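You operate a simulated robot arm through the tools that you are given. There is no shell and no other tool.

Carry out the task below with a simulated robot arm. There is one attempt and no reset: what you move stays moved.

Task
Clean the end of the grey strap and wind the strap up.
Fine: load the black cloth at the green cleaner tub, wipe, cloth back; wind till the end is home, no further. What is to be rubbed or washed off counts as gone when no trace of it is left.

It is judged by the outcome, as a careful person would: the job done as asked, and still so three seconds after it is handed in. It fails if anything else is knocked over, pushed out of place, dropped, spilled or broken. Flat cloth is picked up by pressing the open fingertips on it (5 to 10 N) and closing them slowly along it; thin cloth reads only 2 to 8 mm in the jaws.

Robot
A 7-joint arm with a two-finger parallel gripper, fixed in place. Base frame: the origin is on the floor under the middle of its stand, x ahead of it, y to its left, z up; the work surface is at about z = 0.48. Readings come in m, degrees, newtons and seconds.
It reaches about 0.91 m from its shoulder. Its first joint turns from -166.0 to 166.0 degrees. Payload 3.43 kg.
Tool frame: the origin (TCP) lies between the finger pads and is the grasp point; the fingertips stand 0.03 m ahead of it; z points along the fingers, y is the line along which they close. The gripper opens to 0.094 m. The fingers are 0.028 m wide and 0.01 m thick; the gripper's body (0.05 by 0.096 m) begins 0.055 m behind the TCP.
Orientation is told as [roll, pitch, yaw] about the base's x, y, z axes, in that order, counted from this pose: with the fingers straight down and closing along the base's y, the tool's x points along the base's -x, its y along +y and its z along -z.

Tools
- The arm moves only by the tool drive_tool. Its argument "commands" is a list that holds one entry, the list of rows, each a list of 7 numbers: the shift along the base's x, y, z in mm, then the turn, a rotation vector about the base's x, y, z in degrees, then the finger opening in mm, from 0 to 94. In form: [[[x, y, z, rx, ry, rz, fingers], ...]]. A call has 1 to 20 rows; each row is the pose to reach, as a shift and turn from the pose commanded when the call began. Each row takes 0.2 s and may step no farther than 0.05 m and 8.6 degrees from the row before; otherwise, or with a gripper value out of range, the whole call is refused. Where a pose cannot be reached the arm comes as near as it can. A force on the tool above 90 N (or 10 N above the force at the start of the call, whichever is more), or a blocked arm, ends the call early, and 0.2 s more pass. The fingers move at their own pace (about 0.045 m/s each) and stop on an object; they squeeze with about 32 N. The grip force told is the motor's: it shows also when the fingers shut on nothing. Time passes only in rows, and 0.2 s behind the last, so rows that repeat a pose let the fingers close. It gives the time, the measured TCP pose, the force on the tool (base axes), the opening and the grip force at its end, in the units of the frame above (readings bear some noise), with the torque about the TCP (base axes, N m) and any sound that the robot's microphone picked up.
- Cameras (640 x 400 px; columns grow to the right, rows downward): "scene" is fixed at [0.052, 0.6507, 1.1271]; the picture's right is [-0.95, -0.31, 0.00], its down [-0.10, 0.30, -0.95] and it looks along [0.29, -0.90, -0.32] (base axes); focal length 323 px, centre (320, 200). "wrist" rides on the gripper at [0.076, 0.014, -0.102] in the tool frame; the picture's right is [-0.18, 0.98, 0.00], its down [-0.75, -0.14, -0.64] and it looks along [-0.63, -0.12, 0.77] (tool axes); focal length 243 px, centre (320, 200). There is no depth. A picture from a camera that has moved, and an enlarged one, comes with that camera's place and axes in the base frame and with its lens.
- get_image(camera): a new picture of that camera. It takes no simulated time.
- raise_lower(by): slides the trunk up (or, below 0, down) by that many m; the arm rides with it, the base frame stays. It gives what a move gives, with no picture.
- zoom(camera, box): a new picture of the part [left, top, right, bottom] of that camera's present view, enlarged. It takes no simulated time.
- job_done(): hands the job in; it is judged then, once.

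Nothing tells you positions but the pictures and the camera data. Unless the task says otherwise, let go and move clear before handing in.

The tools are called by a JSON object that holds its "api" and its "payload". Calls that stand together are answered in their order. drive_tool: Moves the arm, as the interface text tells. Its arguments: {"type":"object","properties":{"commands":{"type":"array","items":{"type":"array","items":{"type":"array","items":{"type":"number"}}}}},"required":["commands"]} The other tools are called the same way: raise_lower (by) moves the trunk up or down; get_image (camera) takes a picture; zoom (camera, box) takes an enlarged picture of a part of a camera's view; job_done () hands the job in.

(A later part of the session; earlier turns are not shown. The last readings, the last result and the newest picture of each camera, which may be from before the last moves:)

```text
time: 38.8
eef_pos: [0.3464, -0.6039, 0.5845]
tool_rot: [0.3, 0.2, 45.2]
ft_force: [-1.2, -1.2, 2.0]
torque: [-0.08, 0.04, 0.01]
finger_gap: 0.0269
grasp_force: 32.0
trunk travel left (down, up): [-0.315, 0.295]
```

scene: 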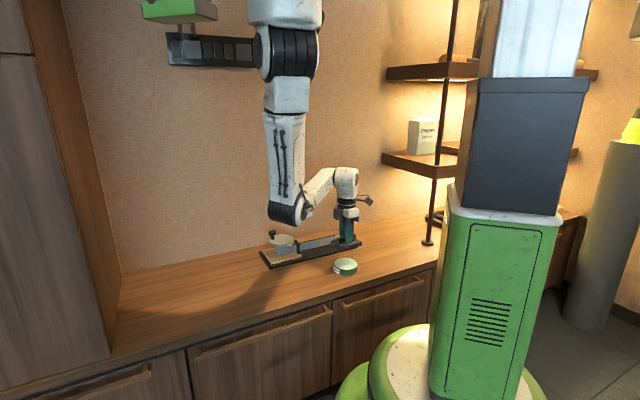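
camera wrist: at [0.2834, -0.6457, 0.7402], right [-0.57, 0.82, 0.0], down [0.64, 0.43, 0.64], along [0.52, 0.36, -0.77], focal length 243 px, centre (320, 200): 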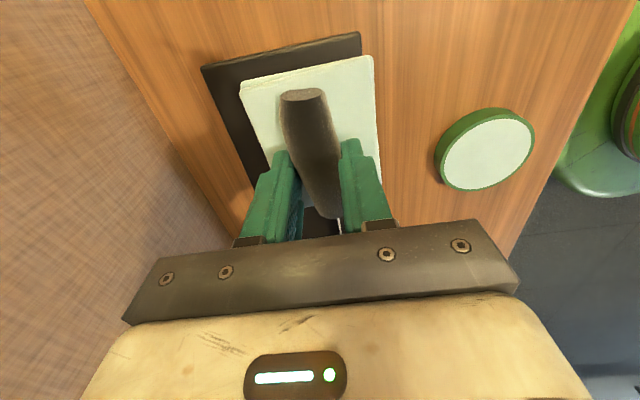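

Light contact at 2 N. One more millimetre for about 8 N, then strokes across the block.

{"api": "drive_tool", "payload": {"commands": [[[0, 0, -1, 0, 0, 0, 0], [3, -3, -1, 0, 0, 0, 0], [6, -6, -1, 0, 0, 0, 0], [9, -9, -1, 0, 0, 0, 0], [6, -6, -1, 0, 0, 0, 0], [3, -3, -1, 0, 0, 0, 0], [0, 0, -1, 0, 0, 0, 0], [-3, 3, -1, 0, 0, 0, 0], [-6, 6, -1, 0, 0, 0, 0], [-9, 9, -1, 0, 0, 0, 0], [-6, 6, -1, 0, 0, 0, 0], [-3, 3, -1, 0, 0, 0, 0], [0, 0, -1, 0, 0, 0, 0], [0, 0, -1, 0, 0, 0, 0]]]}}

{"api": "zoom", "payload": {"camera": "scene", "box": [260, 200, 380, 275]}}

```text
time: 41.8
eef_pos: [0.3439, -0.6048, 0.584]
tool_rot: [0.3, 0.1, 45.1]
ft_force: [-8.6, 3.2, 16.2]
torque: [0.26, 0.48, 0.05]
finger_gap: 0.0269
grasp_force: 31.6
trunk travel left (down, up): [-0.315, 0.295]
```

```text
5.33 times, centred on (320, 238) of scene
camera zoom: at [0.052, 0.6507, 1.1271], right [-0.95, -0.31, 0.0], down [-0.1, 0.3, -0.95], along [0.29, -0.9, -0.32], focal length 1721 px, centre (320, 0)
```

zoom: 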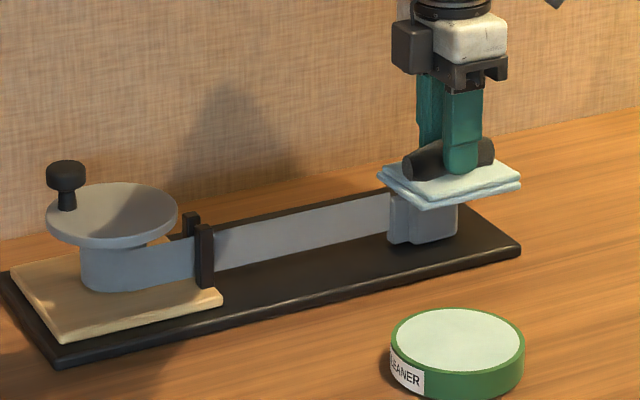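

Force is about 16 N with the block steady. A few fuller strokes across at slightly lighter pressure, then I'll lift and inspect.

{"api": "drive_tool", "payload": {"commands": [[[3, -3, 0.5, 0, 0, 0, 0], [7, -7, 0.5, 0, 0, 0, 0], [11, -11, 0.5, 0, 0, 0, 0], [14, -14, 0.5, 0, 0, 0, 0], [11, -11, 0.5, 0, 0, 0, 0], [7, -7, 0.5, 0, 0, 0, 0], [3, -3, 0.5, 0, 0, 0, 0], [-1, 1, 0.5, 0, 0, 0, 0], [-5, 5, 0.5, 0, 0, 0, 0], [-9, 9, 0.5, 0, 0, 0, 0], [-13, 13, 0.5, 0, 0, 0, 0], [-9, 9, 0.5, 0, 0, 0, 0], [-5, 5, 0.5, 0, 0, 0, 0], [-1, 1, 0.5, 0, 0, 0, 0], [3, -3, 0.5, 0, 0, 0, 0], [7, -7, 0.5, 0, 0, 0, 0], [11, -11, 0.5, 0, 0, 0, 0], [7, -7, 0.5, 0, 0, 0, 0], [3, -3, 0.5, 0, 0, 0, 0], [0, 0, 0.5, 0, 0, 0, 0]]]}}

{"api": "drive_tool", "payload": {"commands": [[[0, 0, 5, 0, 0, 0, 0], [0, 0, 20, 0, 0, 0, 0], [0, 0, 40, 0, 0, 0, 0], [-20, -20, 60, 0, 0, 0, 0], [-40, -40, 75, 0, 0, 0, 0], [-40, -40, 75, 0, 0, 0, 0]]]}}

{"api": "get_image", "payload": {"camera": "wrist"}}

{"api": "zoom", "payload": {"camera": "scene", "box": [310, 215, 370, 262]}}

```text
time: 46.0
eef_pos: [0.3463, -0.6059, 0.5847]
tool_rot: [0.3, 0.1, 45.2]
ft_force: [-0.3, -0.5, -1.2]
torque: [0.01, -0.03, 0.0]
finger_gap: 0.0269
grasp_force: 32.4
trunk travel left (down, up): [-0.315, 0.295]
```

```text
time: 47.4
eef_pos: [0.3057, -0.6461, 0.658]
tool_rot: [0.2, 0.1, 45.3]
ft_force: [0.2, 0.2, 0.2]
torque: [0.02, 0.01, -0.01]
finger_gap: 0.0271
grasp_force: 32.1
trunk travel left (down, up): [-0.315, 0.295]
```

```text
taken
camera wrist: at [0.2436, -0.6891, 0.7621], right [-0.57, 0.82, 0.01], down [0.63, 0.43, 0.64], along [0.52, 0.37, -0.77], focal length 243 px, centre (320, 200)
```

wrist: 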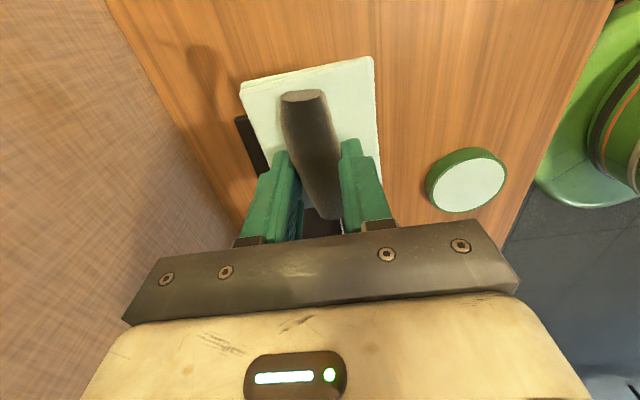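

```text
8.51 times, centred on (340, 238) of scene
camera zoom: at [0.052, 0.6507, 1.1271], right [-0.95, -0.31, 0.0], down [-0.1, 0.3, -0.95], along [0.29, -0.9, -0.32], focal length 2747 px, centre (150, -128)
```

zoom: 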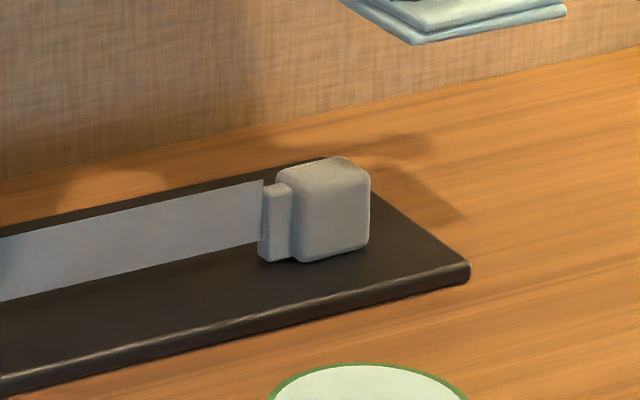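

I'll shift to the robot side so that the block's top shows beside the cloth in the wrist view.

{"api": "drive_tool", "payload": {"commands": [[[-2, 40, 5, 0, 0, 0, 0], [-2, 80, 10, 0, 0, 0, 0], [-6, 115, 15, 0, 0, 0, 0], [-6, 115, 15, 0, 0, 0, 0]]]}}

{"api": "get_image", "payload": {"camera": "wrist"}}

```text
time: 48.4
eef_pos: [0.2997, -0.5332, 0.6715]
tool_rot: [0.2, 0.1, 45.3]
ft_force: [0.2, 0.3, -0.1]
torque: [0.02, 0.02, 0.01]
finger_gap: 0.0269
grasp_force: 31.9
trunk travel left (down, up): [-0.315, 0.295]
```

```text
taken
camera wrist: at [0.2375, -0.5761, 0.7746], right [-0.57, 0.82, 0.01], down [0.64, 0.43, 0.64], along [0.52, 0.37, -0.77], focal length 243 px, centre (320, 200)
```

wrist: 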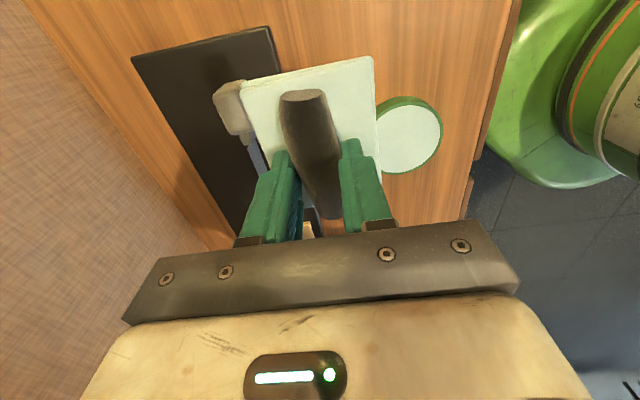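

{"api": "drive_tool", "payload": {"commands": [[[-18, 18, 0, 0, 0, 0, 0], [-32, 32, 0, 0, 0, 0, 0], [-32, 32, 0, 0, 0, 0, 0]]]}}

{"api": "zoom", "payload": {"camera": "wrist", "box": [140, 60, 250, 160]}}

```text
time: 49.2
eef_pos: [0.2666, -0.4994, 0.674]
tool_rot: [0.3, 0.1, 45.1]
ft_force: [-0.5, 0.2, -0.7]
torque: [0.0, 0.02, 0.02]
finger_gap: 0.0268
grasp_force: 32.4
trunk travel left (down, up): [-0.315, 0.295]
```

```text
4.00 times, centred on (195, 110) of wrist
camera zoom: at [0.205, -0.5434, 0.777], right [-0.57, 0.82, 0.01], down [0.64, 0.43, 0.64], along [0.52, 0.37, -0.77], focal length 970 px, centre (820, 560)
```

zoom: 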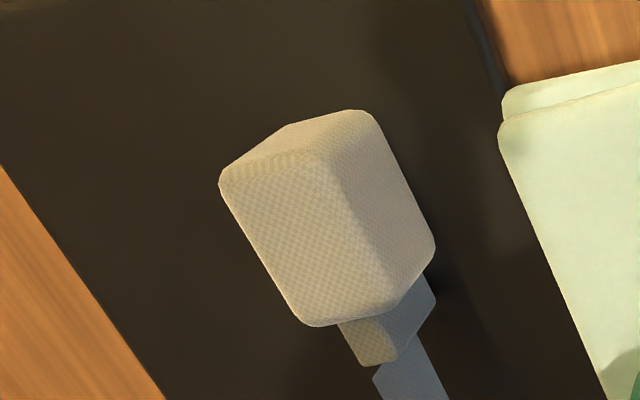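

The top face now shows its plain weave with no speckles. I'll double-check with an enlarged scene view.

{"api": "zoom", "payload": {"camera": "scene", "box": [330, 230, 354, 248]}}

{"api": "zoom", "payload": {"camera": "wrist", "box": [190, 80, 230, 145]}}

```text
16.00 times, centred on (342, 239) of scene
camera zoom: at [0.052, 0.6507, 1.1271], right [-0.95, -0.31, 0.0], down [-0.1, 0.3, -0.95], along [0.29, -0.9, -0.32], focal length 5164 px, centre (-32, -424)
```

zoom: 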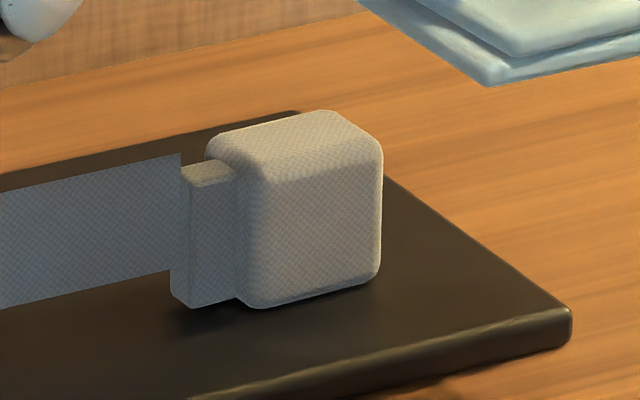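

```text
6.15 times, centred on (210, 112) of wrist
camera zoom: at [0.205, -0.5434, 0.777], right [-0.57, 0.82, 0.01], down [0.64, 0.43, 0.64], along [0.52, 0.37, -0.77], focal length 1493 px, centre (997, 738)
```

zoom: 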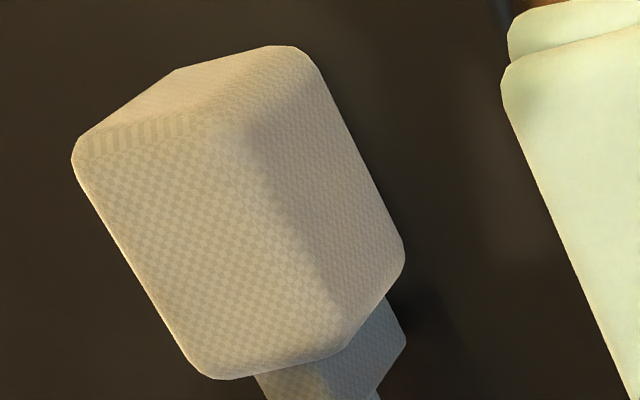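

The block is clean on all visible sides. Next I'll return the cloth to its spot; first a look at the arm's overall posture.

{"api": "get_image", "payload": {"camera": "scene"}}

```text
taken
```

scene: 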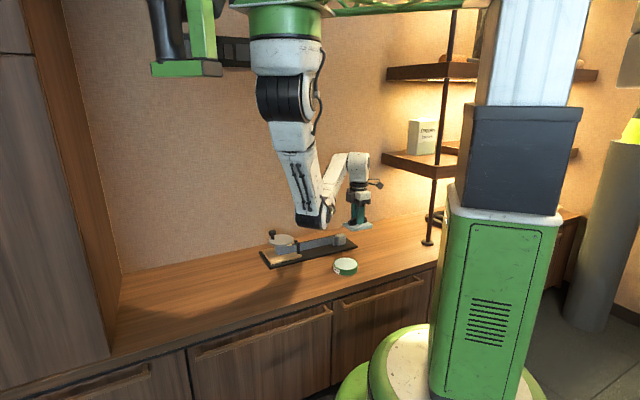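

Posture is fine. I'll move back over the cloth's original spot at this height.

{"api": "drive_tool", "payload": {"commands": [[[10, 35, 0, 0, 0, 0, 0], [25, 70, 0, 0, 0, 0, 0], [50, 100, 0, 0, 0, 0, 0], [80, 130, 0, 0, 0, 0, 0], [110, 165, 0, 0, 0, 0, 0], [135, 195, 0, 0, 0, 0, 0], [155, 215, 0, 0, 0, 0, 0], [164, 224, 0, 0, 0, 0, 0], [164, 224, 0, 0, 0, 0, 0]]]}}

{"api": "get_image", "payload": {"camera": "scene"}}

{"api": "get_image", "payload": {"camera": "wrist"}}

```text
time: 51.2
eef_pos: [0.4324, -0.2727, 0.6747]
tool_rot: [0.2, 0.1, 45.1]
ft_force: [0.8, 0.6, 0.4]
torque: [-0.03, 0.02, 0.01]
finger_gap: 0.0269
grasp_force: 31.5
trunk travel left (down, up): [-0.315, 0.295]
```

```text
taken
```

scene: 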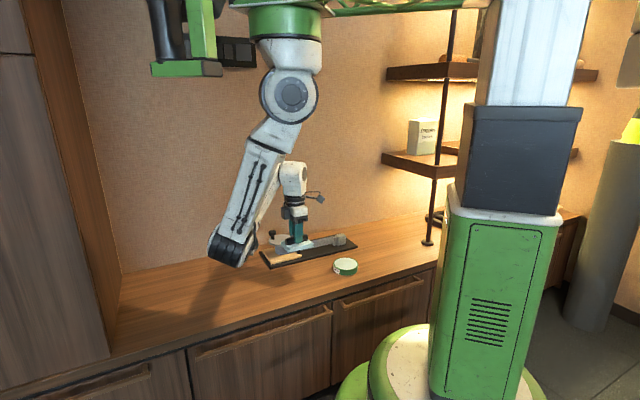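

```text
taken
camera wrist: at [0.3692, -0.316, 0.778], right [-0.57, 0.82, 0.01], down [0.64, 0.43, 0.64], along [0.52, 0.37, -0.77], focal length 243 px, centre (320, 200)
```

wrist: 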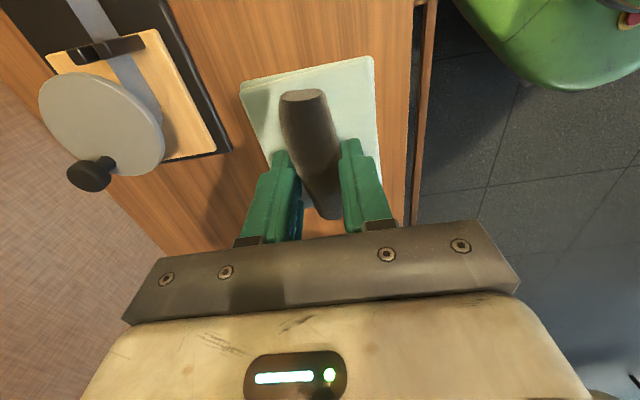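

I'm over the cloth's home spot. Lowering to just above the counter.

{"api": "drive_tool", "payload": {"commands": [[[-1, -1, -40, 0, 0, 0, 0], [-1, -2, -80, 0, 0, 0, 0], [-1, -2, -115, 0, 0, 0, 0], [-1, -2, -135, 0, 0, 0, 0], [-1, -2, -142, 0, 0, 0, 0], [-1, -2, -142, 0, 0, 0, 0]]]}}

{"api": "zoom", "payload": {"camera": "scene", "box": [260, 230, 340, 300]}}

```text
time: 52.6
eef_pos: [0.4316, -0.278, 0.5316]
tool_rot: [0.3, 0.0, 45.1]
ft_force: [-0.9, -0.2, -0.9]
torque: [0.05, -0.01, 0.0]
finger_gap: 0.0272
grasp_force: 32.0
trunk travel left (down, up): [-0.315, 0.295]
```

```text
5.71 times, centred on (300, 265) of scene
camera zoom: at [0.052, 0.6507, 1.1271], right [-0.95, -0.31, 0.0], down [-0.1, 0.3, -0.95], along [0.29, -0.9, -0.32], focal length 1844 px, centre (434, -171)
```

zoom: 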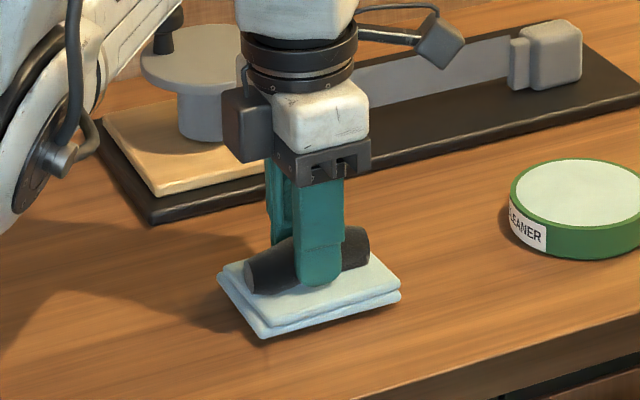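

A few millimetres to go; stepping down to a light touch.

{"api": "drive_tool", "payload": {"commands": [[[0, 2, -1, 0, 0, 0, 0], [0, 3, -2, 0, 0, 0, 0], [0, 3, -3, 0, 0, 0, 0], [0, 3, -3, 0, 0, 0, 0]]]}}

```text
time: 53.6
eef_pos: [0.4301, -0.2729, 0.5295]
tool_rot: [0.3, 0.1, 45.2]
ft_force: [0.2, 0.1, -0.3]
torque: [0.0, 0.04, 0.04]
finger_gap: 0.027
grasp_force: 32.2
trunk travel left (down, up): [-0.315, 0.295]
```

{"api": "drive_tool", "payload": {"commands": [[[0, 0, -1, 0, 0, 0, 0], [0, 0, -1.5, 0, 0, 0, 0], [0, 0, -1.5, 0, 0, 0, 0]]]}}

```text
time: 54.4
eef_pos: [0.4304, -0.2724, 0.5274]
tool_rot: [0.3, 0.1, 45.1]
ft_force: [0.0, -0.9, 6.7]
torque: [-0.41, 0.05, -0.01]
finger_gap: 0.0271
grasp_force: 32.1
trunk travel left (down, up): [-0.315, 0.295]
```

The cloth rests on the counter (about 7 N). I'll open the fingers and let go.

{"api": "drive_tool", "payload": {"commands": [[[0, 0, 0.5, 0, 0, 0, 30], [0, 0, 1, 0, 0, 0, 40], [0, 0, 1, 0, 0, 0, 50], [0, 0, 1, 0, 0, 0, 60], [0, 0, 1, 0, 0, 0, 60]]]}}

{"api": "drive_tool", "payload": {"commands": [[[0, 0, 15, 0, 0, 0, 60], [0, 0, 40, 0, 0, 0, 60], [0, 0, 80, 0, 0, 0, 60], [0, 0, 120, 0, 0, 0, 60], [0, 0, 160, 0, 0, 0, 60], [0, 0, 160, 0, 0, 0, 60]]]}}

{"api": "get_image", "payload": {"camera": "wrist"}}

{"api": "zoom", "payload": {"camera": "scene", "box": [240, 215, 380, 303]}}

```text
time: 55.6
eef_pos: [0.4326, -0.273, 0.5273]
tool_rot: [0.2, 0.0, 45.1]
ft_force: [0.3, -0.4, -0.6]
torque: [0.03, 0.04, 0.03]
finger_gap: 0.0601
grasp_force: 0.0
trunk travel left (down, up): [-0.315, 0.295]
```

```text
time: 57.0
eef_pos: [0.4329, -0.2728, 0.6851]
tool_rot: [0.3, 0.1, 45.2]
ft_force: [0.1, 0.3, 0.5]
torque: [0.02, 0.0, 0.01]
finger_gap: 0.06
grasp_force: 0.0
trunk travel left (down, up): [-0.315, 0.295]
```

```text
taken
camera wrist: at [0.3711, -0.3166, 0.7886], right [-0.57, 0.82, 0.01], down [0.63, 0.43, 0.64], along [0.52, 0.37, -0.77], focal length 243 px, centre (320, 200)
```

wrist: 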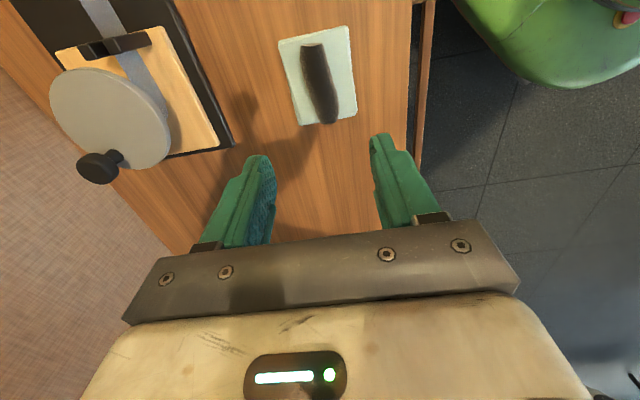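

```text
4.55 times, centred on (310, 259) of scene
camera zoom: at [0.052, 0.6507, 1.1271], right [-0.95, -0.31, 0.0], down [-0.1, 0.3, -0.95], along [0.29, -0.9, -0.32], focal length 1467 px, centre (366, -68)
```

zoom: 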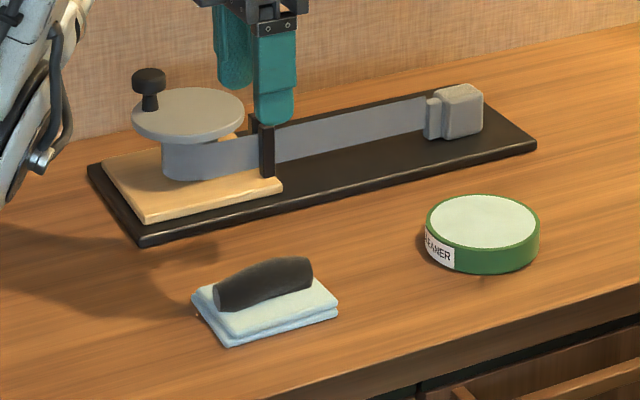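

The cloth is back on its spot and everything else is undisturbed. Now the winding: I'll move over the reel at a safe height to measure the crank knob and axis precisely.

{"api": "drive_tool", "payload": {"commands": [[[15, -30, 10, 0, 0, 0, 60], [30, -60, 20, 0, 0, 0, 50], [50, -95, 25, 0, 0, 0, 40], [70, -130, 25, 0, 0, 0, 30], [90, -160, 25, 0, 0, 0, 20], [109, -181, 25, 0, 0, 0, 10], [109, -181, 25, 0, 0, 0, 0], [109, -181, 25, 0, 0, 0, 0]]]}}

{"api": "get_image", "payload": {"camera": "wrist"}}

{"api": "get_image", "payload": {"camera": "scene"}}

```text
time: 58.8
eef_pos: [0.541, -0.4558, 0.7147]
tool_rot: [0.2, 0.1, 45.1]
ft_force: [0.6, 0.1, 0.7]
torque: [-0.01, -0.01, -0.01]
finger_gap: 0.0
grasp_force: 31.8
trunk travel left (down, up): [-0.315, 0.295]
```

```text
taken
camera wrist: at [0.4794, -0.4984, 0.818], right [-0.57, 0.82, 0.01], down [0.64, 0.43, 0.64], along [0.52, 0.37, -0.77], focal length 243 px, centre (320, 200)
```

wrist: 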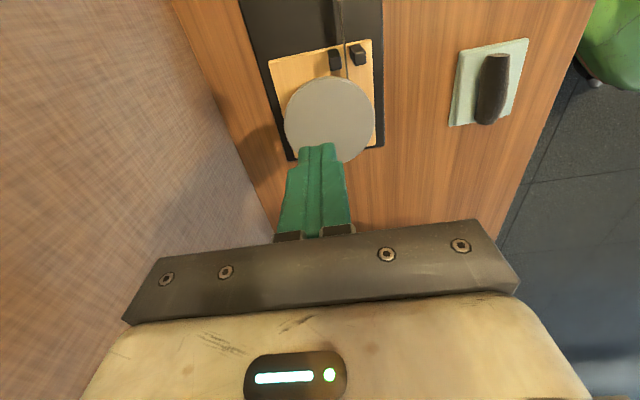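

```text
taken
```

scene: 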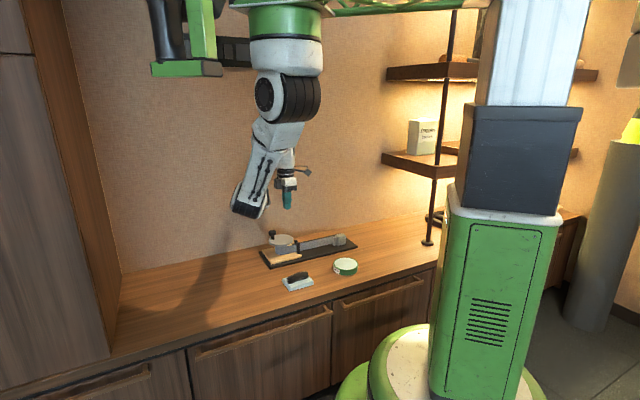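

Fingers hide the knob from here. I'll back off toward the strap side so that the whole crank shows.

{"api": "drive_tool", "payload": {"commands": [[[-20, -20, 0, 0, 0, 0, 0], [-35, -35, -10, 0, 0, 0, 0], [-35, -35, -20, 0, 0, 0, 0], [-35, -35, -20, 0, 0, 0, 0]]]}}

{"api": "get_image", "payload": {"camera": "wrist"}}

{"api": "zoom", "payload": {"camera": "wrist", "box": [240, 0, 400, 150]}}

```text
time: 59.8
eef_pos: [0.5059, -0.4896, 0.6946]
tool_rot: [0.3, 0.1, 45.1]
ft_force: [0.2, -0.1, -0.4]
torque: [0.03, 0.0, -0.01]
finger_gap: 0.0002
grasp_force: 32.1
trunk travel left (down, up): [-0.315, 0.295]
```

```text
taken
camera wrist: at [0.4442, -0.5336, 0.7965], right [-0.57, 0.82, 0.0], down [0.64, 0.43, 0.64], along [0.53, 0.37, -0.77], focal length 243 px, centre (320, 200)
```

wrist: 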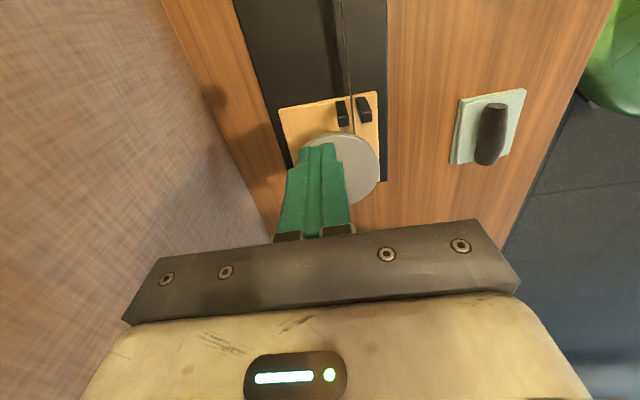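

```text
2.67 times, centred on (320, 75) of wrist
camera zoom: at [0.4442, -0.5336, 0.7965], right [-0.57, 0.82, 0.0], down [0.64, 0.43, 0.64], along [0.53, 0.37, -0.77], focal length 647 px, centre (320, 533)
```

zoom: 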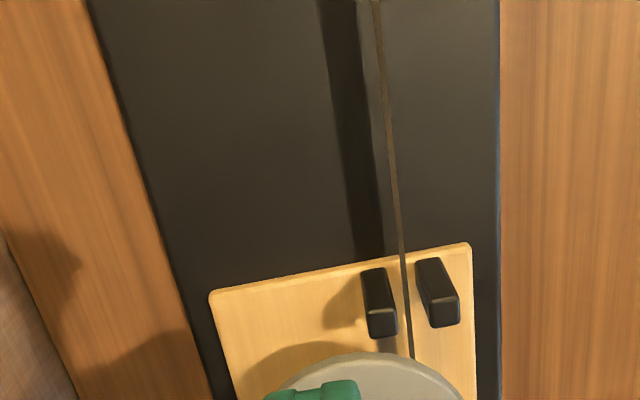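

Wrong way: the reel slid under the fingers in view. I'll go the other way along the board instead.

{"api": "drive_tool", "payload": {"commands": [[[20, 20, 15, 0, 0, 0, 0], [40, 40, 20, 0, 0, 0, 0], [60, 60, 20, 0, 0, 0, 0], [80, 80, 20, 0, 0, 0, 0], [80, 80, 20, 0, 0, 0, 0]]]}}

{"api": "get_image", "payload": {"camera": "wrist"}}

{"api": "zoom", "payload": {"camera": "wrist", "box": [260, 20, 400, 150]}}

{"api": "get_image", "payload": {"camera": "scene"}}

```text
time: 61.0
eef_pos: [0.5883, -0.4086, 0.7103]
tool_rot: [0.3, 0.1, 45.1]
ft_force: [-0.5, -0.4, 0.3]
torque: [0.01, 0.02, -0.03]
finger_gap: 0.0
grasp_force: 32.5
trunk travel left (down, up): [-0.315, 0.295]
```

```text
taken
camera wrist: at [0.5269, -0.4522, 0.8144], right [-0.57, 0.82, 0.01], down [0.64, 0.43, 0.64], along [0.52, 0.37, -0.77], focal length 243 px, centre (320, 200)
```

wrist: 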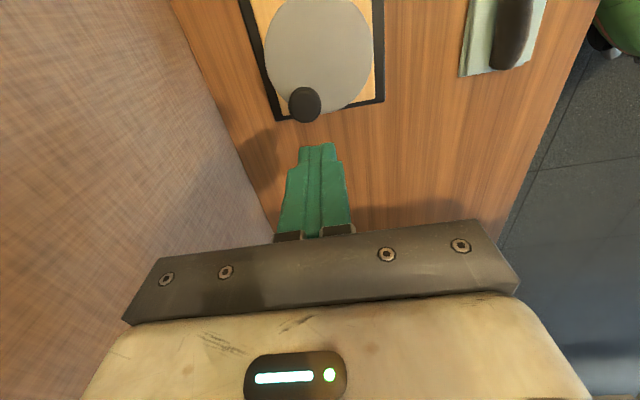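

```text
3.08 times, centred on (330, 85) of wrist
camera zoom: at [0.5269, -0.4522, 0.8144], right [-0.57, 0.82, 0.01], down [0.64, 0.43, 0.64], along [0.52, 0.37, -0.77], focal length 746 px, centre (289, 554)
```

zoom: 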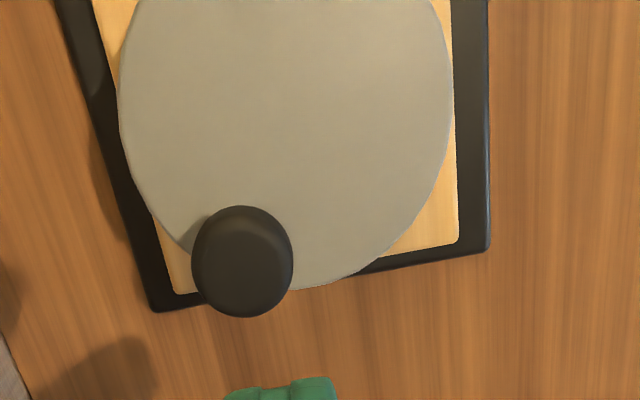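

```text
taken
```

scene: 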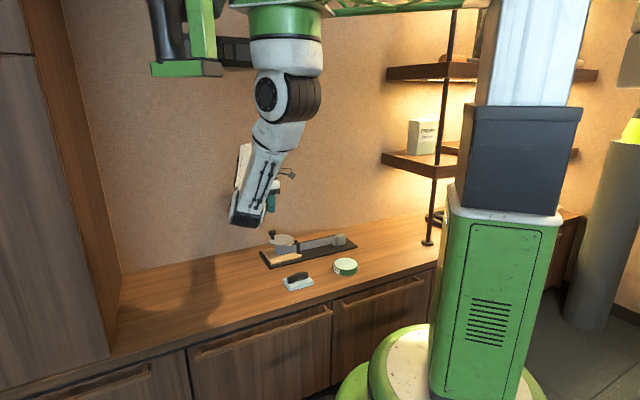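

Now I have it well: reel axis near (0.560, -0.4315), disc top about z = 0.558, knob centre about 36 mm out at roughly 15° azimuth with a 29 mm head. I'll set the closed fingers down behind the knob (counter-clockwise side) and push it round clockwise.

{"api": "drive_tool", "payload": {"commands": [[[-13, 7, -20, 0, 0, 0, 0], [-26, 13, -50, 0, 0, 0, 0], [-26, 13, -80, 0, 0, 0, 0], [-26, 13, -90, 0, 0, 0, 0], [-26, 13, -90, 0, 0, 0, 0]]]}}

{"api": "get_image", "payload": {"camera": "wrist"}}

{"api": "zoom", "payload": {"camera": "scene", "box": [240, 190, 380, 290]}}

```text
time: 62.2
eef_pos: [0.5588, -0.3938, 0.6224]
tool_rot: [0.3, 0.2, 45.3]
ft_force: [-0.7, -0.2, -0.5]
torque: [0.01, 0.0, 0.0]
finger_gap: 0.0
grasp_force: 32.2
trunk travel left (down, up): [-0.315, 0.295]
```

```text
taken
camera wrist: at [0.4967, -0.4378, 0.7249], right [-0.57, 0.82, 0.01], down [0.64, 0.43, 0.64], along [0.52, 0.37, -0.77], focal length 243 px, centre (320, 200)
```

wrist: 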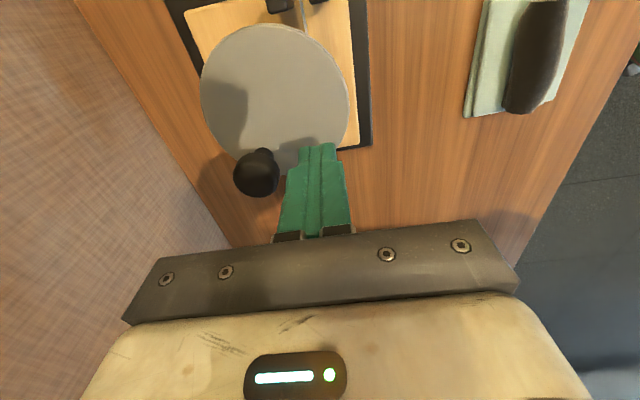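

```text
4.00 times, centred on (310, 240) of scene
camera zoom: at [0.052, 0.6507, 1.1271], right [-0.95, -0.31, 0.0], down [-0.1, 0.3, -0.95], along [0.29, -0.9, -0.32], focal length 1291 px, centre (360, 40)
```

zoom: 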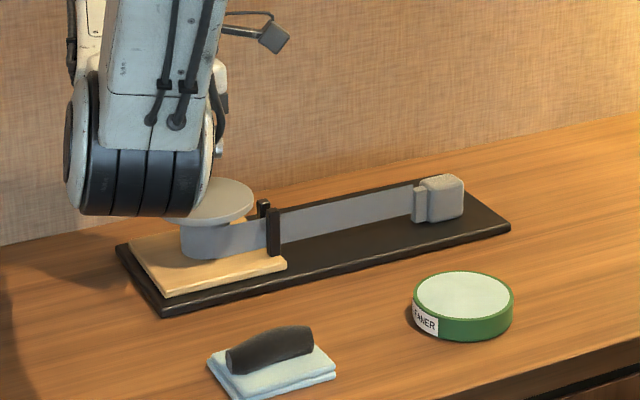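

Geometry agrees. I'll lower so the fingertips stand about 10 mm above the disc, beside the knob head, then swing gently into contact.

{"api": "drive_tool", "payload": {"commands": [[[0, 0, -12, 0, 0, 0, 0], [0, 0, -21, 0, 0, 0, 0], [0, -1, -21, 0, 0, 0, 0], [6.3, -1.5, -21, 0, 0, 0, 0], [12.3, -3.2, -21, 0, 0, 0, 0], [18, -5.8, -21, 0, 0, 0, 0], [20.6, -7.5, -21, 0, 0, 0, 0], [23.1, -9.4, -21, 0, 0, 0, 0], [23.1, -9.4, -21, 0, 0, 0, 0]]]}}

{"api": "get_image", "payload": {"camera": "wrist"}}

{"api": "zoom", "payload": {"camera": "scene", "box": [240, 190, 380, 290]}}

```text
time: 64.2
eef_pos: [0.582, -0.4055, 0.6017]
tool_rot: [0.4, 0.1, 45.0]
ft_force: [-2.0, 0.6, -0.2]
torque: [0.01, 0.06, -0.01]
finger_gap: 0.0002
grasp_force: 32.0
trunk travel left (down, up): [-0.315, 0.295]
```

```text
taken
camera wrist: at [0.5198, -0.4492, 0.7055], right [-0.57, 0.82, 0.01], down [0.64, 0.43, 0.64], along [0.52, 0.37, -0.77], focal length 243 px, centre (320, 200)
```

wrist: 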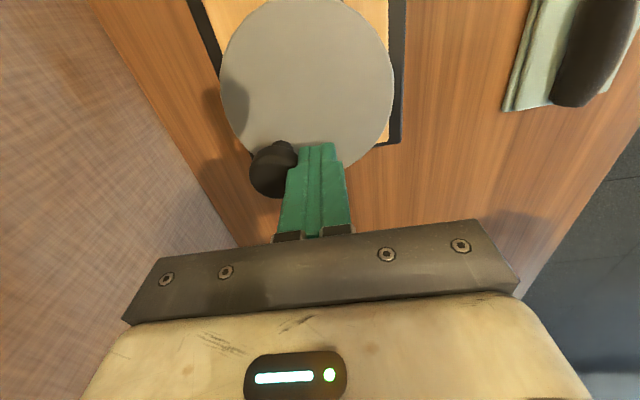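

```text
4.00 times, centred on (310, 240) of scene
camera zoom: at [0.052, 0.6507, 1.1271], right [-0.95, -0.31, 0.0], down [-0.1, 0.3, -0.95], along [0.29, -0.9, -0.32], focal length 1291 px, centre (360, 40)
```

zoom: 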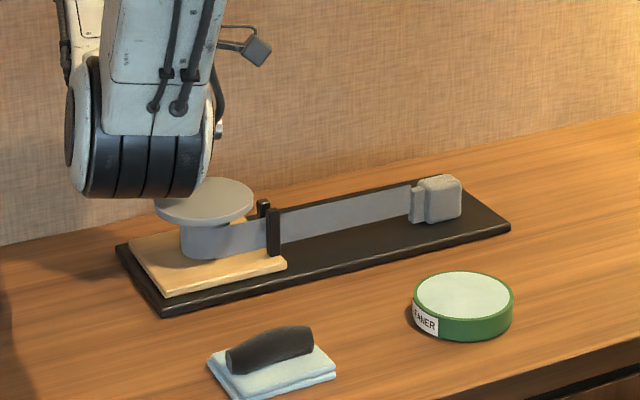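

The push direction is right: the block has just begun to move towards the guide. I'll carry on round the circle in moderate steps.

{"api": "drive_tool", "payload": {"commands": [[[3.6, -3.5, 0, 0, 0, 0, 0], [6.7, -7.5, 0, 0, 0, 0, 0], [9.2, -11.8, 0, 0, 0, 0, 0], [11.1, -16.5, 0, 0, 0, 0, 0], [12.3, -21.3, 0, 0, 0, 0, 0], [12.8, -26.4, 0, 0, 0, 0, 0], [12.7, -31.4, 0, 0, 0, 0, 0], [11.8, -36.3, 0, 0, 0, 0, 0], [10.3, -41.1, 0, 0, 0, 0, 0], [10.3, -41.1, 0, 0, 0, 0, 0]]]}}

{"api": "get_image", "payload": {"camera": "wrist"}}

{"api": "zoom", "payload": {"camera": "scene", "box": [240, 190, 380, 290]}}

```text
time: 66.4
eef_pos: [0.593, -0.4464, 0.6027]
tool_rot: [0.2, 0.1, 45.2]
ft_force: [-0.1, 0.5, -0.7]
torque: [0.0, -0.01, 0.02]
finger_gap: 0.0
grasp_force: 32.3
trunk travel left (down, up): [-0.315, 0.295]
```

```text
taken
camera wrist: at [0.5301, -0.4892, 0.7046], right [-0.57, 0.82, 0.0], down [0.63, 0.43, 0.64], along [0.52, 0.37, -0.77], focal length 243 px, centre (320, 200)
```

wrist: 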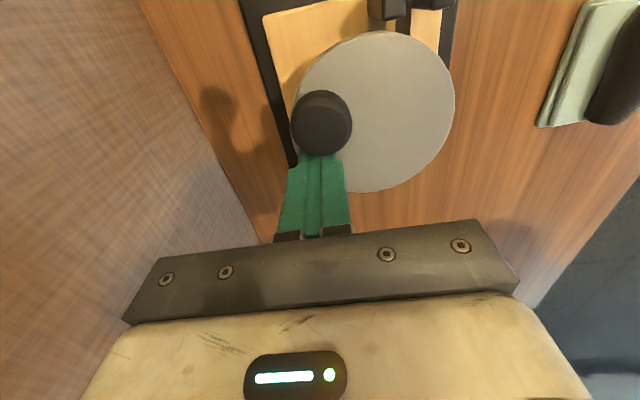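

```text
4.00 times, centred on (310, 240) of scene
camera zoom: at [0.052, 0.6507, 1.1271], right [-0.95, -0.31, 0.0], down [-0.1, 0.3, -0.95], along [0.29, -0.9, -0.32], focal length 1291 px, centre (360, 40)
```

zoom: 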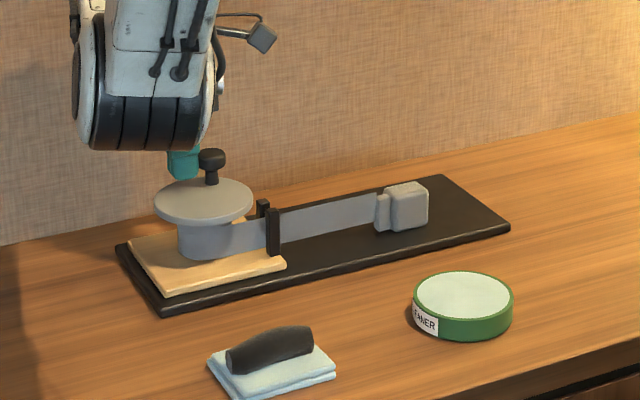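

The block has come about a quarter of the way and nothing else moved. Continuing round the back of the disc.

{"api": "drive_tool", "payload": {"commands": [[[-2.2, -4.5, 0, 0, 0, 0, 0], [-5, -8.7, 0, 0, 0, 0, 0], [-8.4, -12.4, 0, 0, 0, 0, 0], [-12.2, -15.6, 0, 0, 0, 0, 0], [-16.5, -18.3, 0, 0, 0, 0, 0], [-21.1, -20.3, 0, 0, 0, 0, 0], [-25.9, -21.7, 0, 0, 0, 0, 0], [-30.9, -22.4, 0, 0, 0, 0, 0], [-30.9, -22.4, 0, 0, 0, 0, 0]]]}}

{"api": "get_image", "payload": {"camera": "wrist"}}

{"api": "zoom", "payload": {"camera": "scene", "box": [240, 190, 380, 290]}}

```text
time: 68.4
eef_pos: [0.5621, -0.4678, 0.6022]
tool_rot: [0.3, 0.1, 45.2]
ft_force: [0.4, 0.7, -0.5]
torque: [0.0, 0.01, 0.01]
finger_gap: 0.0
grasp_force: 31.7
trunk travel left (down, up): [-0.315, 0.295]
```

```text
taken
camera wrist: at [0.4998, -0.5116, 0.7053], right [-0.57, 0.82, 0.01], down [0.64, 0.43, 0.64], along [0.52, 0.37, -0.77], focal length 243 px, centre (320, 200)
```

wrist: 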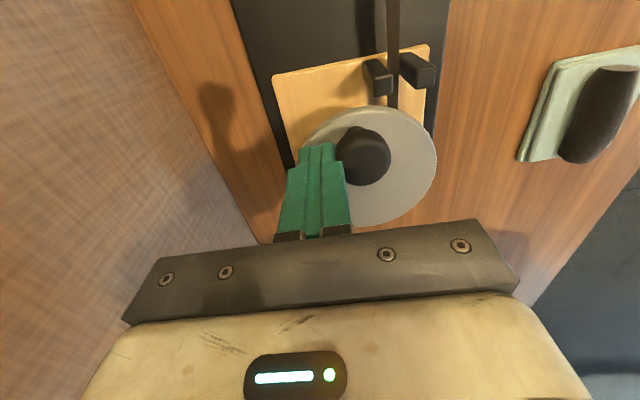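

```text
4.00 times, centred on (310, 240) of scene
camera zoom: at [0.052, 0.6507, 1.1271], right [-0.95, -0.31, 0.0], down [-0.1, 0.3, -0.95], along [0.29, -0.9, -0.32], focal length 1291 px, centre (360, 40)
```

zoom: 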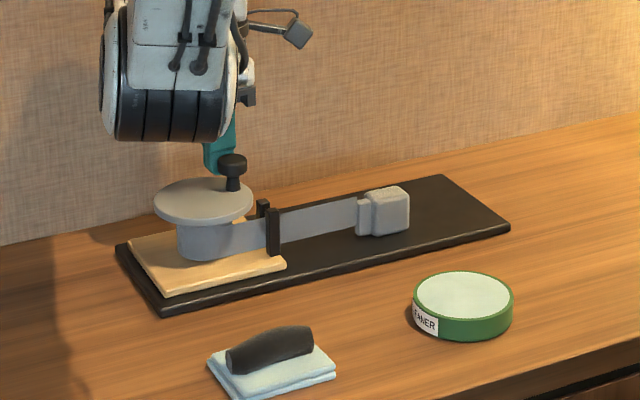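

About 40% of the strap is in. From the pictures, one radian takes in about 27 mm, so roughly 200° of crank remain. Continuing.

{"api": "drive_tool", "payload": {"commands": [[[-5, 0, 0, 0, 0, 0, 0], [-10, 0.7, 0, 0, 0, 0, 0], [-14.8, 2.1, 0, 0, 0, 0, 0], [-19.4, 4.1, 0, 0, 0, 0, 0], [-23.7, 6.8, 0, 0, 0, 0, 0], [-27.5, 10, 0, 0, 0, 0, 0], [-30.9, 13.7, 0, 0, 0, 0, 0], [-33.7, 17.9, 0, 0, 0, 0, 0], [-35.9, 22.4, 0, 0, 0, 0, 0], [-37.4, 27.2, 0, 0, 0, 0, 0], [-38.3, 32.1, 0, 0, 0, 0, 0], [-38.3, 32.1, 0, 0, 0, 0, 0]]]}}

{"api": "get_image", "payload": {"camera": "wrist"}}

{"api": "zoom", "payload": {"camera": "scene", "box": [240, 190, 380, 290]}}

```text
time: 71.0
eef_pos: [0.5245, -0.4369, 0.6022]
tool_rot: [0.2, 0.1, 45.1]
ft_force: [-1.2, -0.8, 0.7]
torque: [0.03, 0.02, -0.01]
finger_gap: 0.0
grasp_force: 32.3
trunk travel left (down, up): [-0.315, 0.295]
```

```text
taken
camera wrist: at [0.4611, -0.4803, 0.7057], right [-0.57, 0.82, 0.0], down [0.64, 0.43, 0.64], along [0.52, 0.37, -0.77], focal length 243 px, centre (320, 200)
```

wrist: 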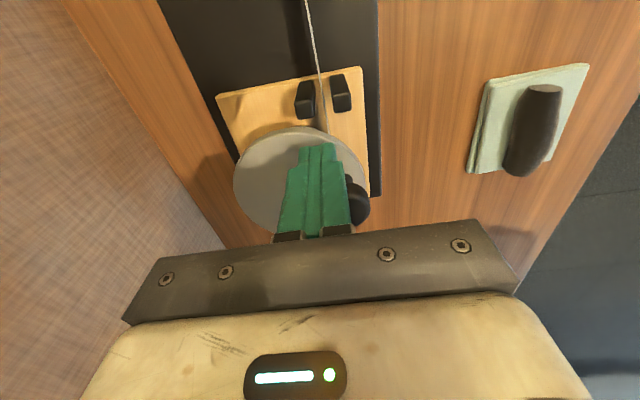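

```text
4.00 times, centred on (310, 240) of scene
camera zoom: at [0.052, 0.6507, 1.1271], right [-0.95, -0.31, 0.0], down [-0.1, 0.3, -0.95], along [0.29, -0.9, -0.32], focal length 1291 px, centre (360, 40)
```

zoom: 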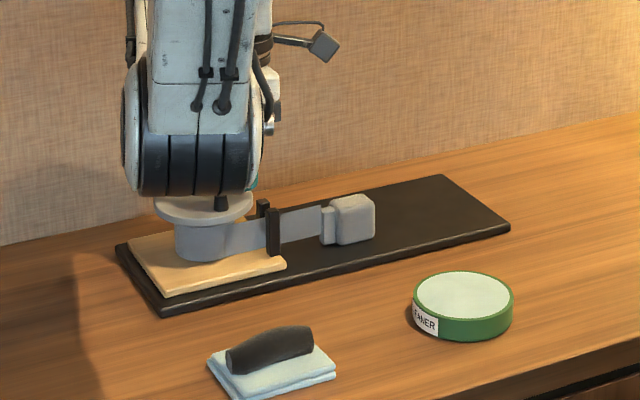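

Around 48 mm of strap remain by the picture scale. I'll go another ~50° and then look closely before the final approach.

{"api": "drive_tool", "payload": {"commands": [[[-0.2, 5, 0, 0, 0, 0, 0], [0.35, 10, 0, 0, 0, 0, 0], [1.6, 14.9, 0, 0, 0, 0, 0], [3.4, 19.5, 0, 0, 0, 0, 0], [6, 23.9, 0, 0, 0, 0, 0], [9.1, 27.9, 0, 0, 0, 0, 0], [9.1, 27.9, 0, 0, 0, 0, 0]]]}}

{"api": "get_image", "payload": {"camera": "wrist"}}

{"api": "zoom", "payload": {"camera": "scene", "box": [270, 210, 350, 270]}}

```text
time: 72.6
eef_pos: [0.5343, -0.4076, 0.6021]
tool_rot: [0.4, 0.2, 45.2]
ft_force: [0.1, -0.8, -0.1]
torque: [-0.02, 0.02, -0.01]
finger_gap: 0.0
grasp_force: 31.8
trunk travel left (down, up): [-0.315, 0.295]
```

```text
taken
camera wrist: at [0.4703, -0.4511, 0.7052], right [-0.57, 0.82, 0.0], down [0.63, 0.43, 0.64], along [0.52, 0.37, -0.77], focal length 243 px, centre (320, 200)
```

wrist: 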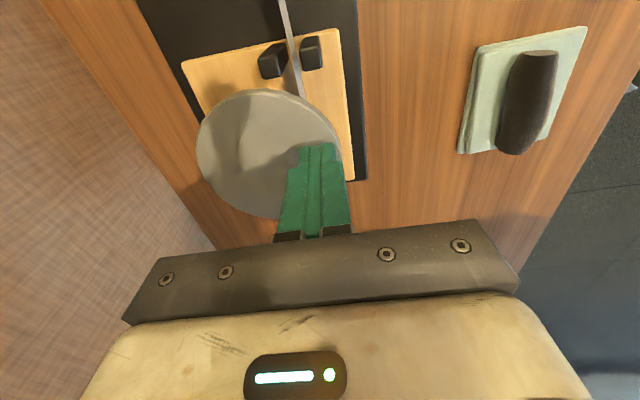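

```text
6.67 times, centred on (310, 240) of scene
camera zoom: at [0.052, 0.6507, 1.1271], right [-0.95, -0.31, 0.0], down [-0.1, 0.3, -0.95], along [0.29, -0.9, -0.32], focal length 2152 px, centre (387, -67)
```

zoom: 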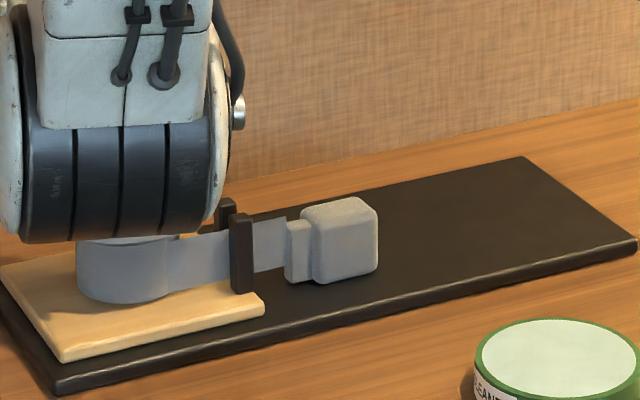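

The tab before the block is about 22 mm from the guide posts now. Going another 28° gently, then a closer look.

{"api": "drive_tool", "payload": {"commands": [[[1.8, 1.8, 0, 0, 0, 0, 0], [3.6, 3.5, 0, 0, 0, 0, 0], [5.6, 5, 0, 0, 0, 0, 0], [7.7, 6.4, 0, 0, 0, 0, 0], [9.9, 7.7, 0, 0, 0, 0, 0], [12.1, 8.8, 0, 0, 0, 0, 0], [14.4, 9.7, 0, 0, 0, 0, 0], [14.4, 9.7, 0, 0, 0, 0, 0]]]}}

{"api": "get_image", "payload": {"camera": "wrist"}}

{"api": "zoom", "payload": {"camera": "scene", "box": [270, 215, 350, 270]}}

```text
time: 74.4
eef_pos: [0.5463, -0.3992, 0.6029]
tool_rot: [0.3, 0.1, 45.1]
ft_force: [0.0, 0.2, 0.8]
torque: [-0.03, 0.04, 0.01]
finger_gap: 0.0
grasp_force: 32.0
trunk travel left (down, up): [-0.315, 0.295]
```

```text
taken
camera wrist: at [0.4839, -0.4418, 0.7065], right [-0.57, 0.82, 0.01], down [0.64, 0.43, 0.64], along [0.52, 0.37, -0.77], focal length 243 px, centre (320, 200)
```

wrist: 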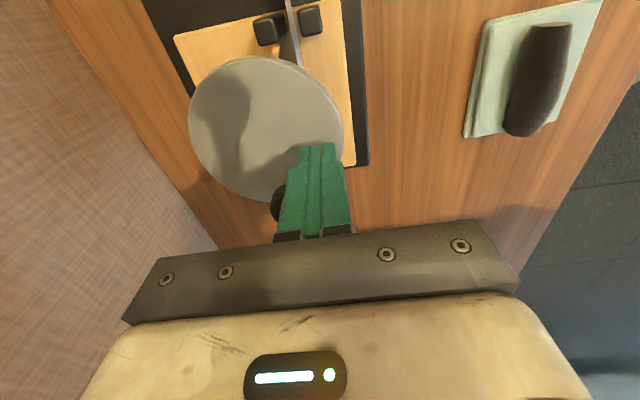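

```text
7.27 times, centred on (310, 242) of scene
camera zoom: at [0.052, 0.6507, 1.1271], right [-0.95, -0.31, 0.0], down [-0.1, 0.3, -0.95], along [0.29, -0.9, -0.32], focal length 2347 px, centre (393, -109)
```

zoom: 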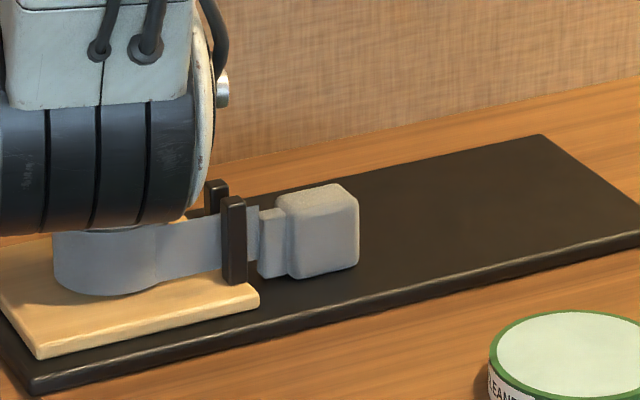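

Only about 7 mm remains between tab and posts. I'll advance about 9° more and check again.

{"api": "drive_tool", "payload": {"commands": [[[1.8, 0.6, 0, 0, 0, 0, 0], [3.6, 1.1, 0, 0, 0, 0, 0], [5.4, 1.5, 0, 0, 0, 0, 0], [5.4, 1.5, 0, 0, 0, 0, 0]]]}}

{"api": "zoom", "payload": {"camera": "scene", "box": [290, 225, 330, 255]}}

{"api": "zoom", "payload": {"camera": "wrist", "box": [220, 0, 380, 100]}}

```text
time: 75.4
eef_pos: [0.5527, -0.3971, 0.6013]
tool_rot: [0.4, 0.1, 45.2]
ft_force: [-0.4, -0.8, 0.6]
torque: [0.02, -0.03, 0.0]
finger_gap: 0.0
grasp_force: 32.0
trunk travel left (down, up): [-0.315, 0.295]
```

```text
13.33 times, centred on (310, 240) of scene
camera zoom: at [0.052, 0.6507, 1.1271], right [-0.95, -0.31, 0.0], down [-0.1, 0.3, -0.95], along [0.29, -0.9, -0.32], focal length 4304 px, centre (453, -333)
```

zoom: 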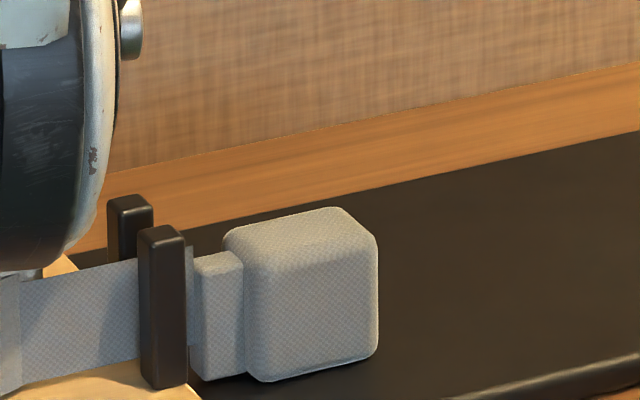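

```text
4.00 times, centred on (300, 50) of wrist
camera zoom: at [0.4905, -0.4402, 0.7052], right [-0.57, 0.82, 0.01], down [0.63, 0.43, 0.64], along [0.52, 0.37, -0.77], focal length 970 px, centre (400, 800)
```

zoom: 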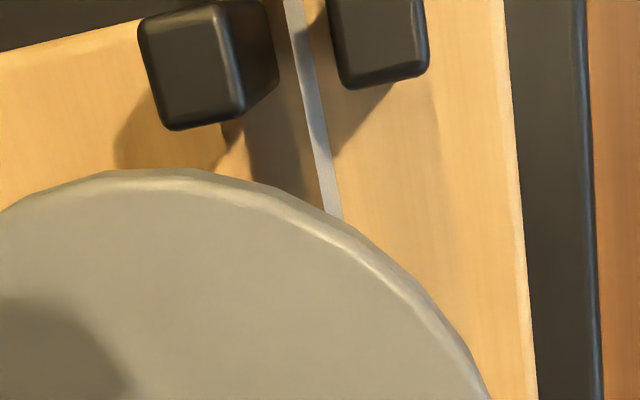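

The gap is nearly closed. I'll go on in very small steps, watching force and the picture.

{"api": "drive_tool", "payload": {"commands": [[[1.25, 0.2, 0, 0, 0, 0, 0], [2.5, 0.4, 0, 0, 0, 0, 0], [2.5, 0.4, 0, 0, 0, 0, 0]]]}}

{"api": "zoom", "payload": {"camera": "scene", "box": [290, 225, 330, 255]}}

```text
time: 76.2
eef_pos: [0.5557, -0.3971, 0.6019]
tool_rot: [0.3, 0.1, 45.2]
ft_force: [-1.3, -0.3, -0.2]
torque: [-0.02, 0.0, -0.03]
finger_gap: 0.0
grasp_force: 31.7
trunk travel left (down, up): [-0.315, 0.295]
```

```text
13.33 times, centred on (310, 240) of scene
camera zoom: at [0.052, 0.6507, 1.1271], right [-0.95, -0.31, 0.0], down [-0.1, 0.3, -0.95], along [0.29, -0.9, -0.32], focal length 4304 px, centre (453, -333)
```

zoom: 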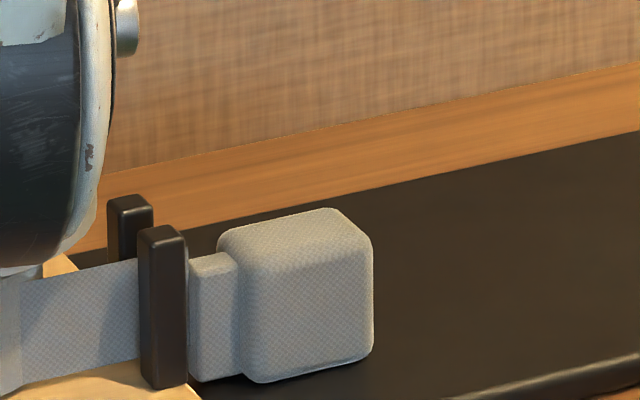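

The block still moves freely with the crank. Continuing in small steps.

{"api": "drive_tool", "payload": {"commands": [[[1.25, 0.1, 0, 0, 0, 0, 0], [2.5, 0.2, 0, 0, 0, 0, 0], [2.5, 0.2, 0, 0, 0, 0, 0]]]}}

{"api": "zoom", "payload": {"camera": "scene", "box": [290, 225, 330, 255]}}

```text
time: 77.0
eef_pos: [0.558, -0.3964, 0.6029]
tool_rot: [0.2, 0.2, 45.1]
ft_force: [-0.8, 0.4, -0.6]
torque: [0.0, 0.01, -0.02]
finger_gap: 0.0
grasp_force: 31.5
trunk travel left (down, up): [-0.315, 0.295]
```

```text
13.33 times, centred on (310, 240) of scene
camera zoom: at [0.052, 0.6507, 1.1271], right [-0.95, -0.31, 0.0], down [-0.1, 0.3, -0.95], along [0.29, -0.9, -0.32], focal length 4304 px, centre (453, -333)
```

zoom: 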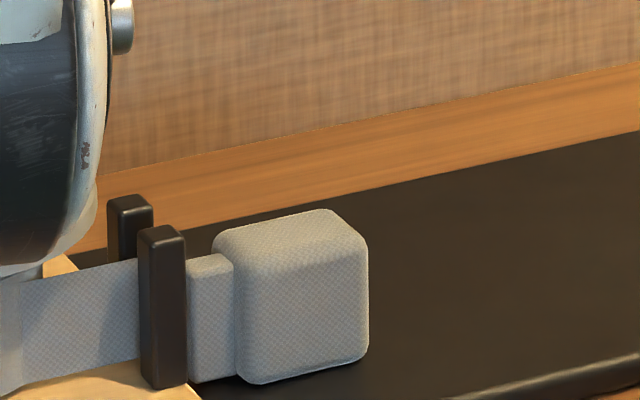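

Still free, and the tab is now reaching the posts. Continuing with 2 mm steps and watching for the stop.

{"api": "drive_tool", "payload": {"commands": [[[1.25, 0.05, 0, 0, 0, 0, 0], [2.5, 0, 0, 0, 0, 0, 0], [2.5, 0, 0, 0, 0, 0, 0]]]}}

{"api": "zoom", "payload": {"camera": "scene", "box": [290, 225, 330, 255]}}

```text
time: 77.8
eef_pos: [0.5599, -0.3956, 0.602]
tool_rot: [0.3, 0.2, 45.2]
ft_force: [-0.6, -1.0, 1.1]
torque: [0.02, 0.01, 0.06]
finger_gap: 0.0002
grasp_force: 32.0
trunk travel left (down, up): [-0.315, 0.295]
```

```text
13.33 times, centred on (310, 240) of scene
camera zoom: at [0.052, 0.6507, 1.1271], right [-0.95, -0.31, 0.0], down [-0.1, 0.3, -0.95], along [0.29, -0.9, -0.32], focal length 4304 px, centre (453, -333)
```

zoom: 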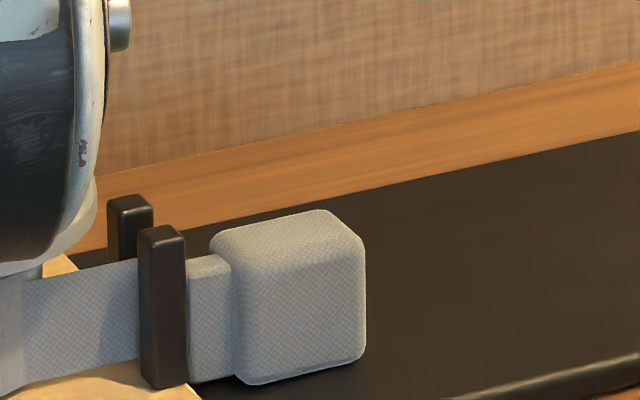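

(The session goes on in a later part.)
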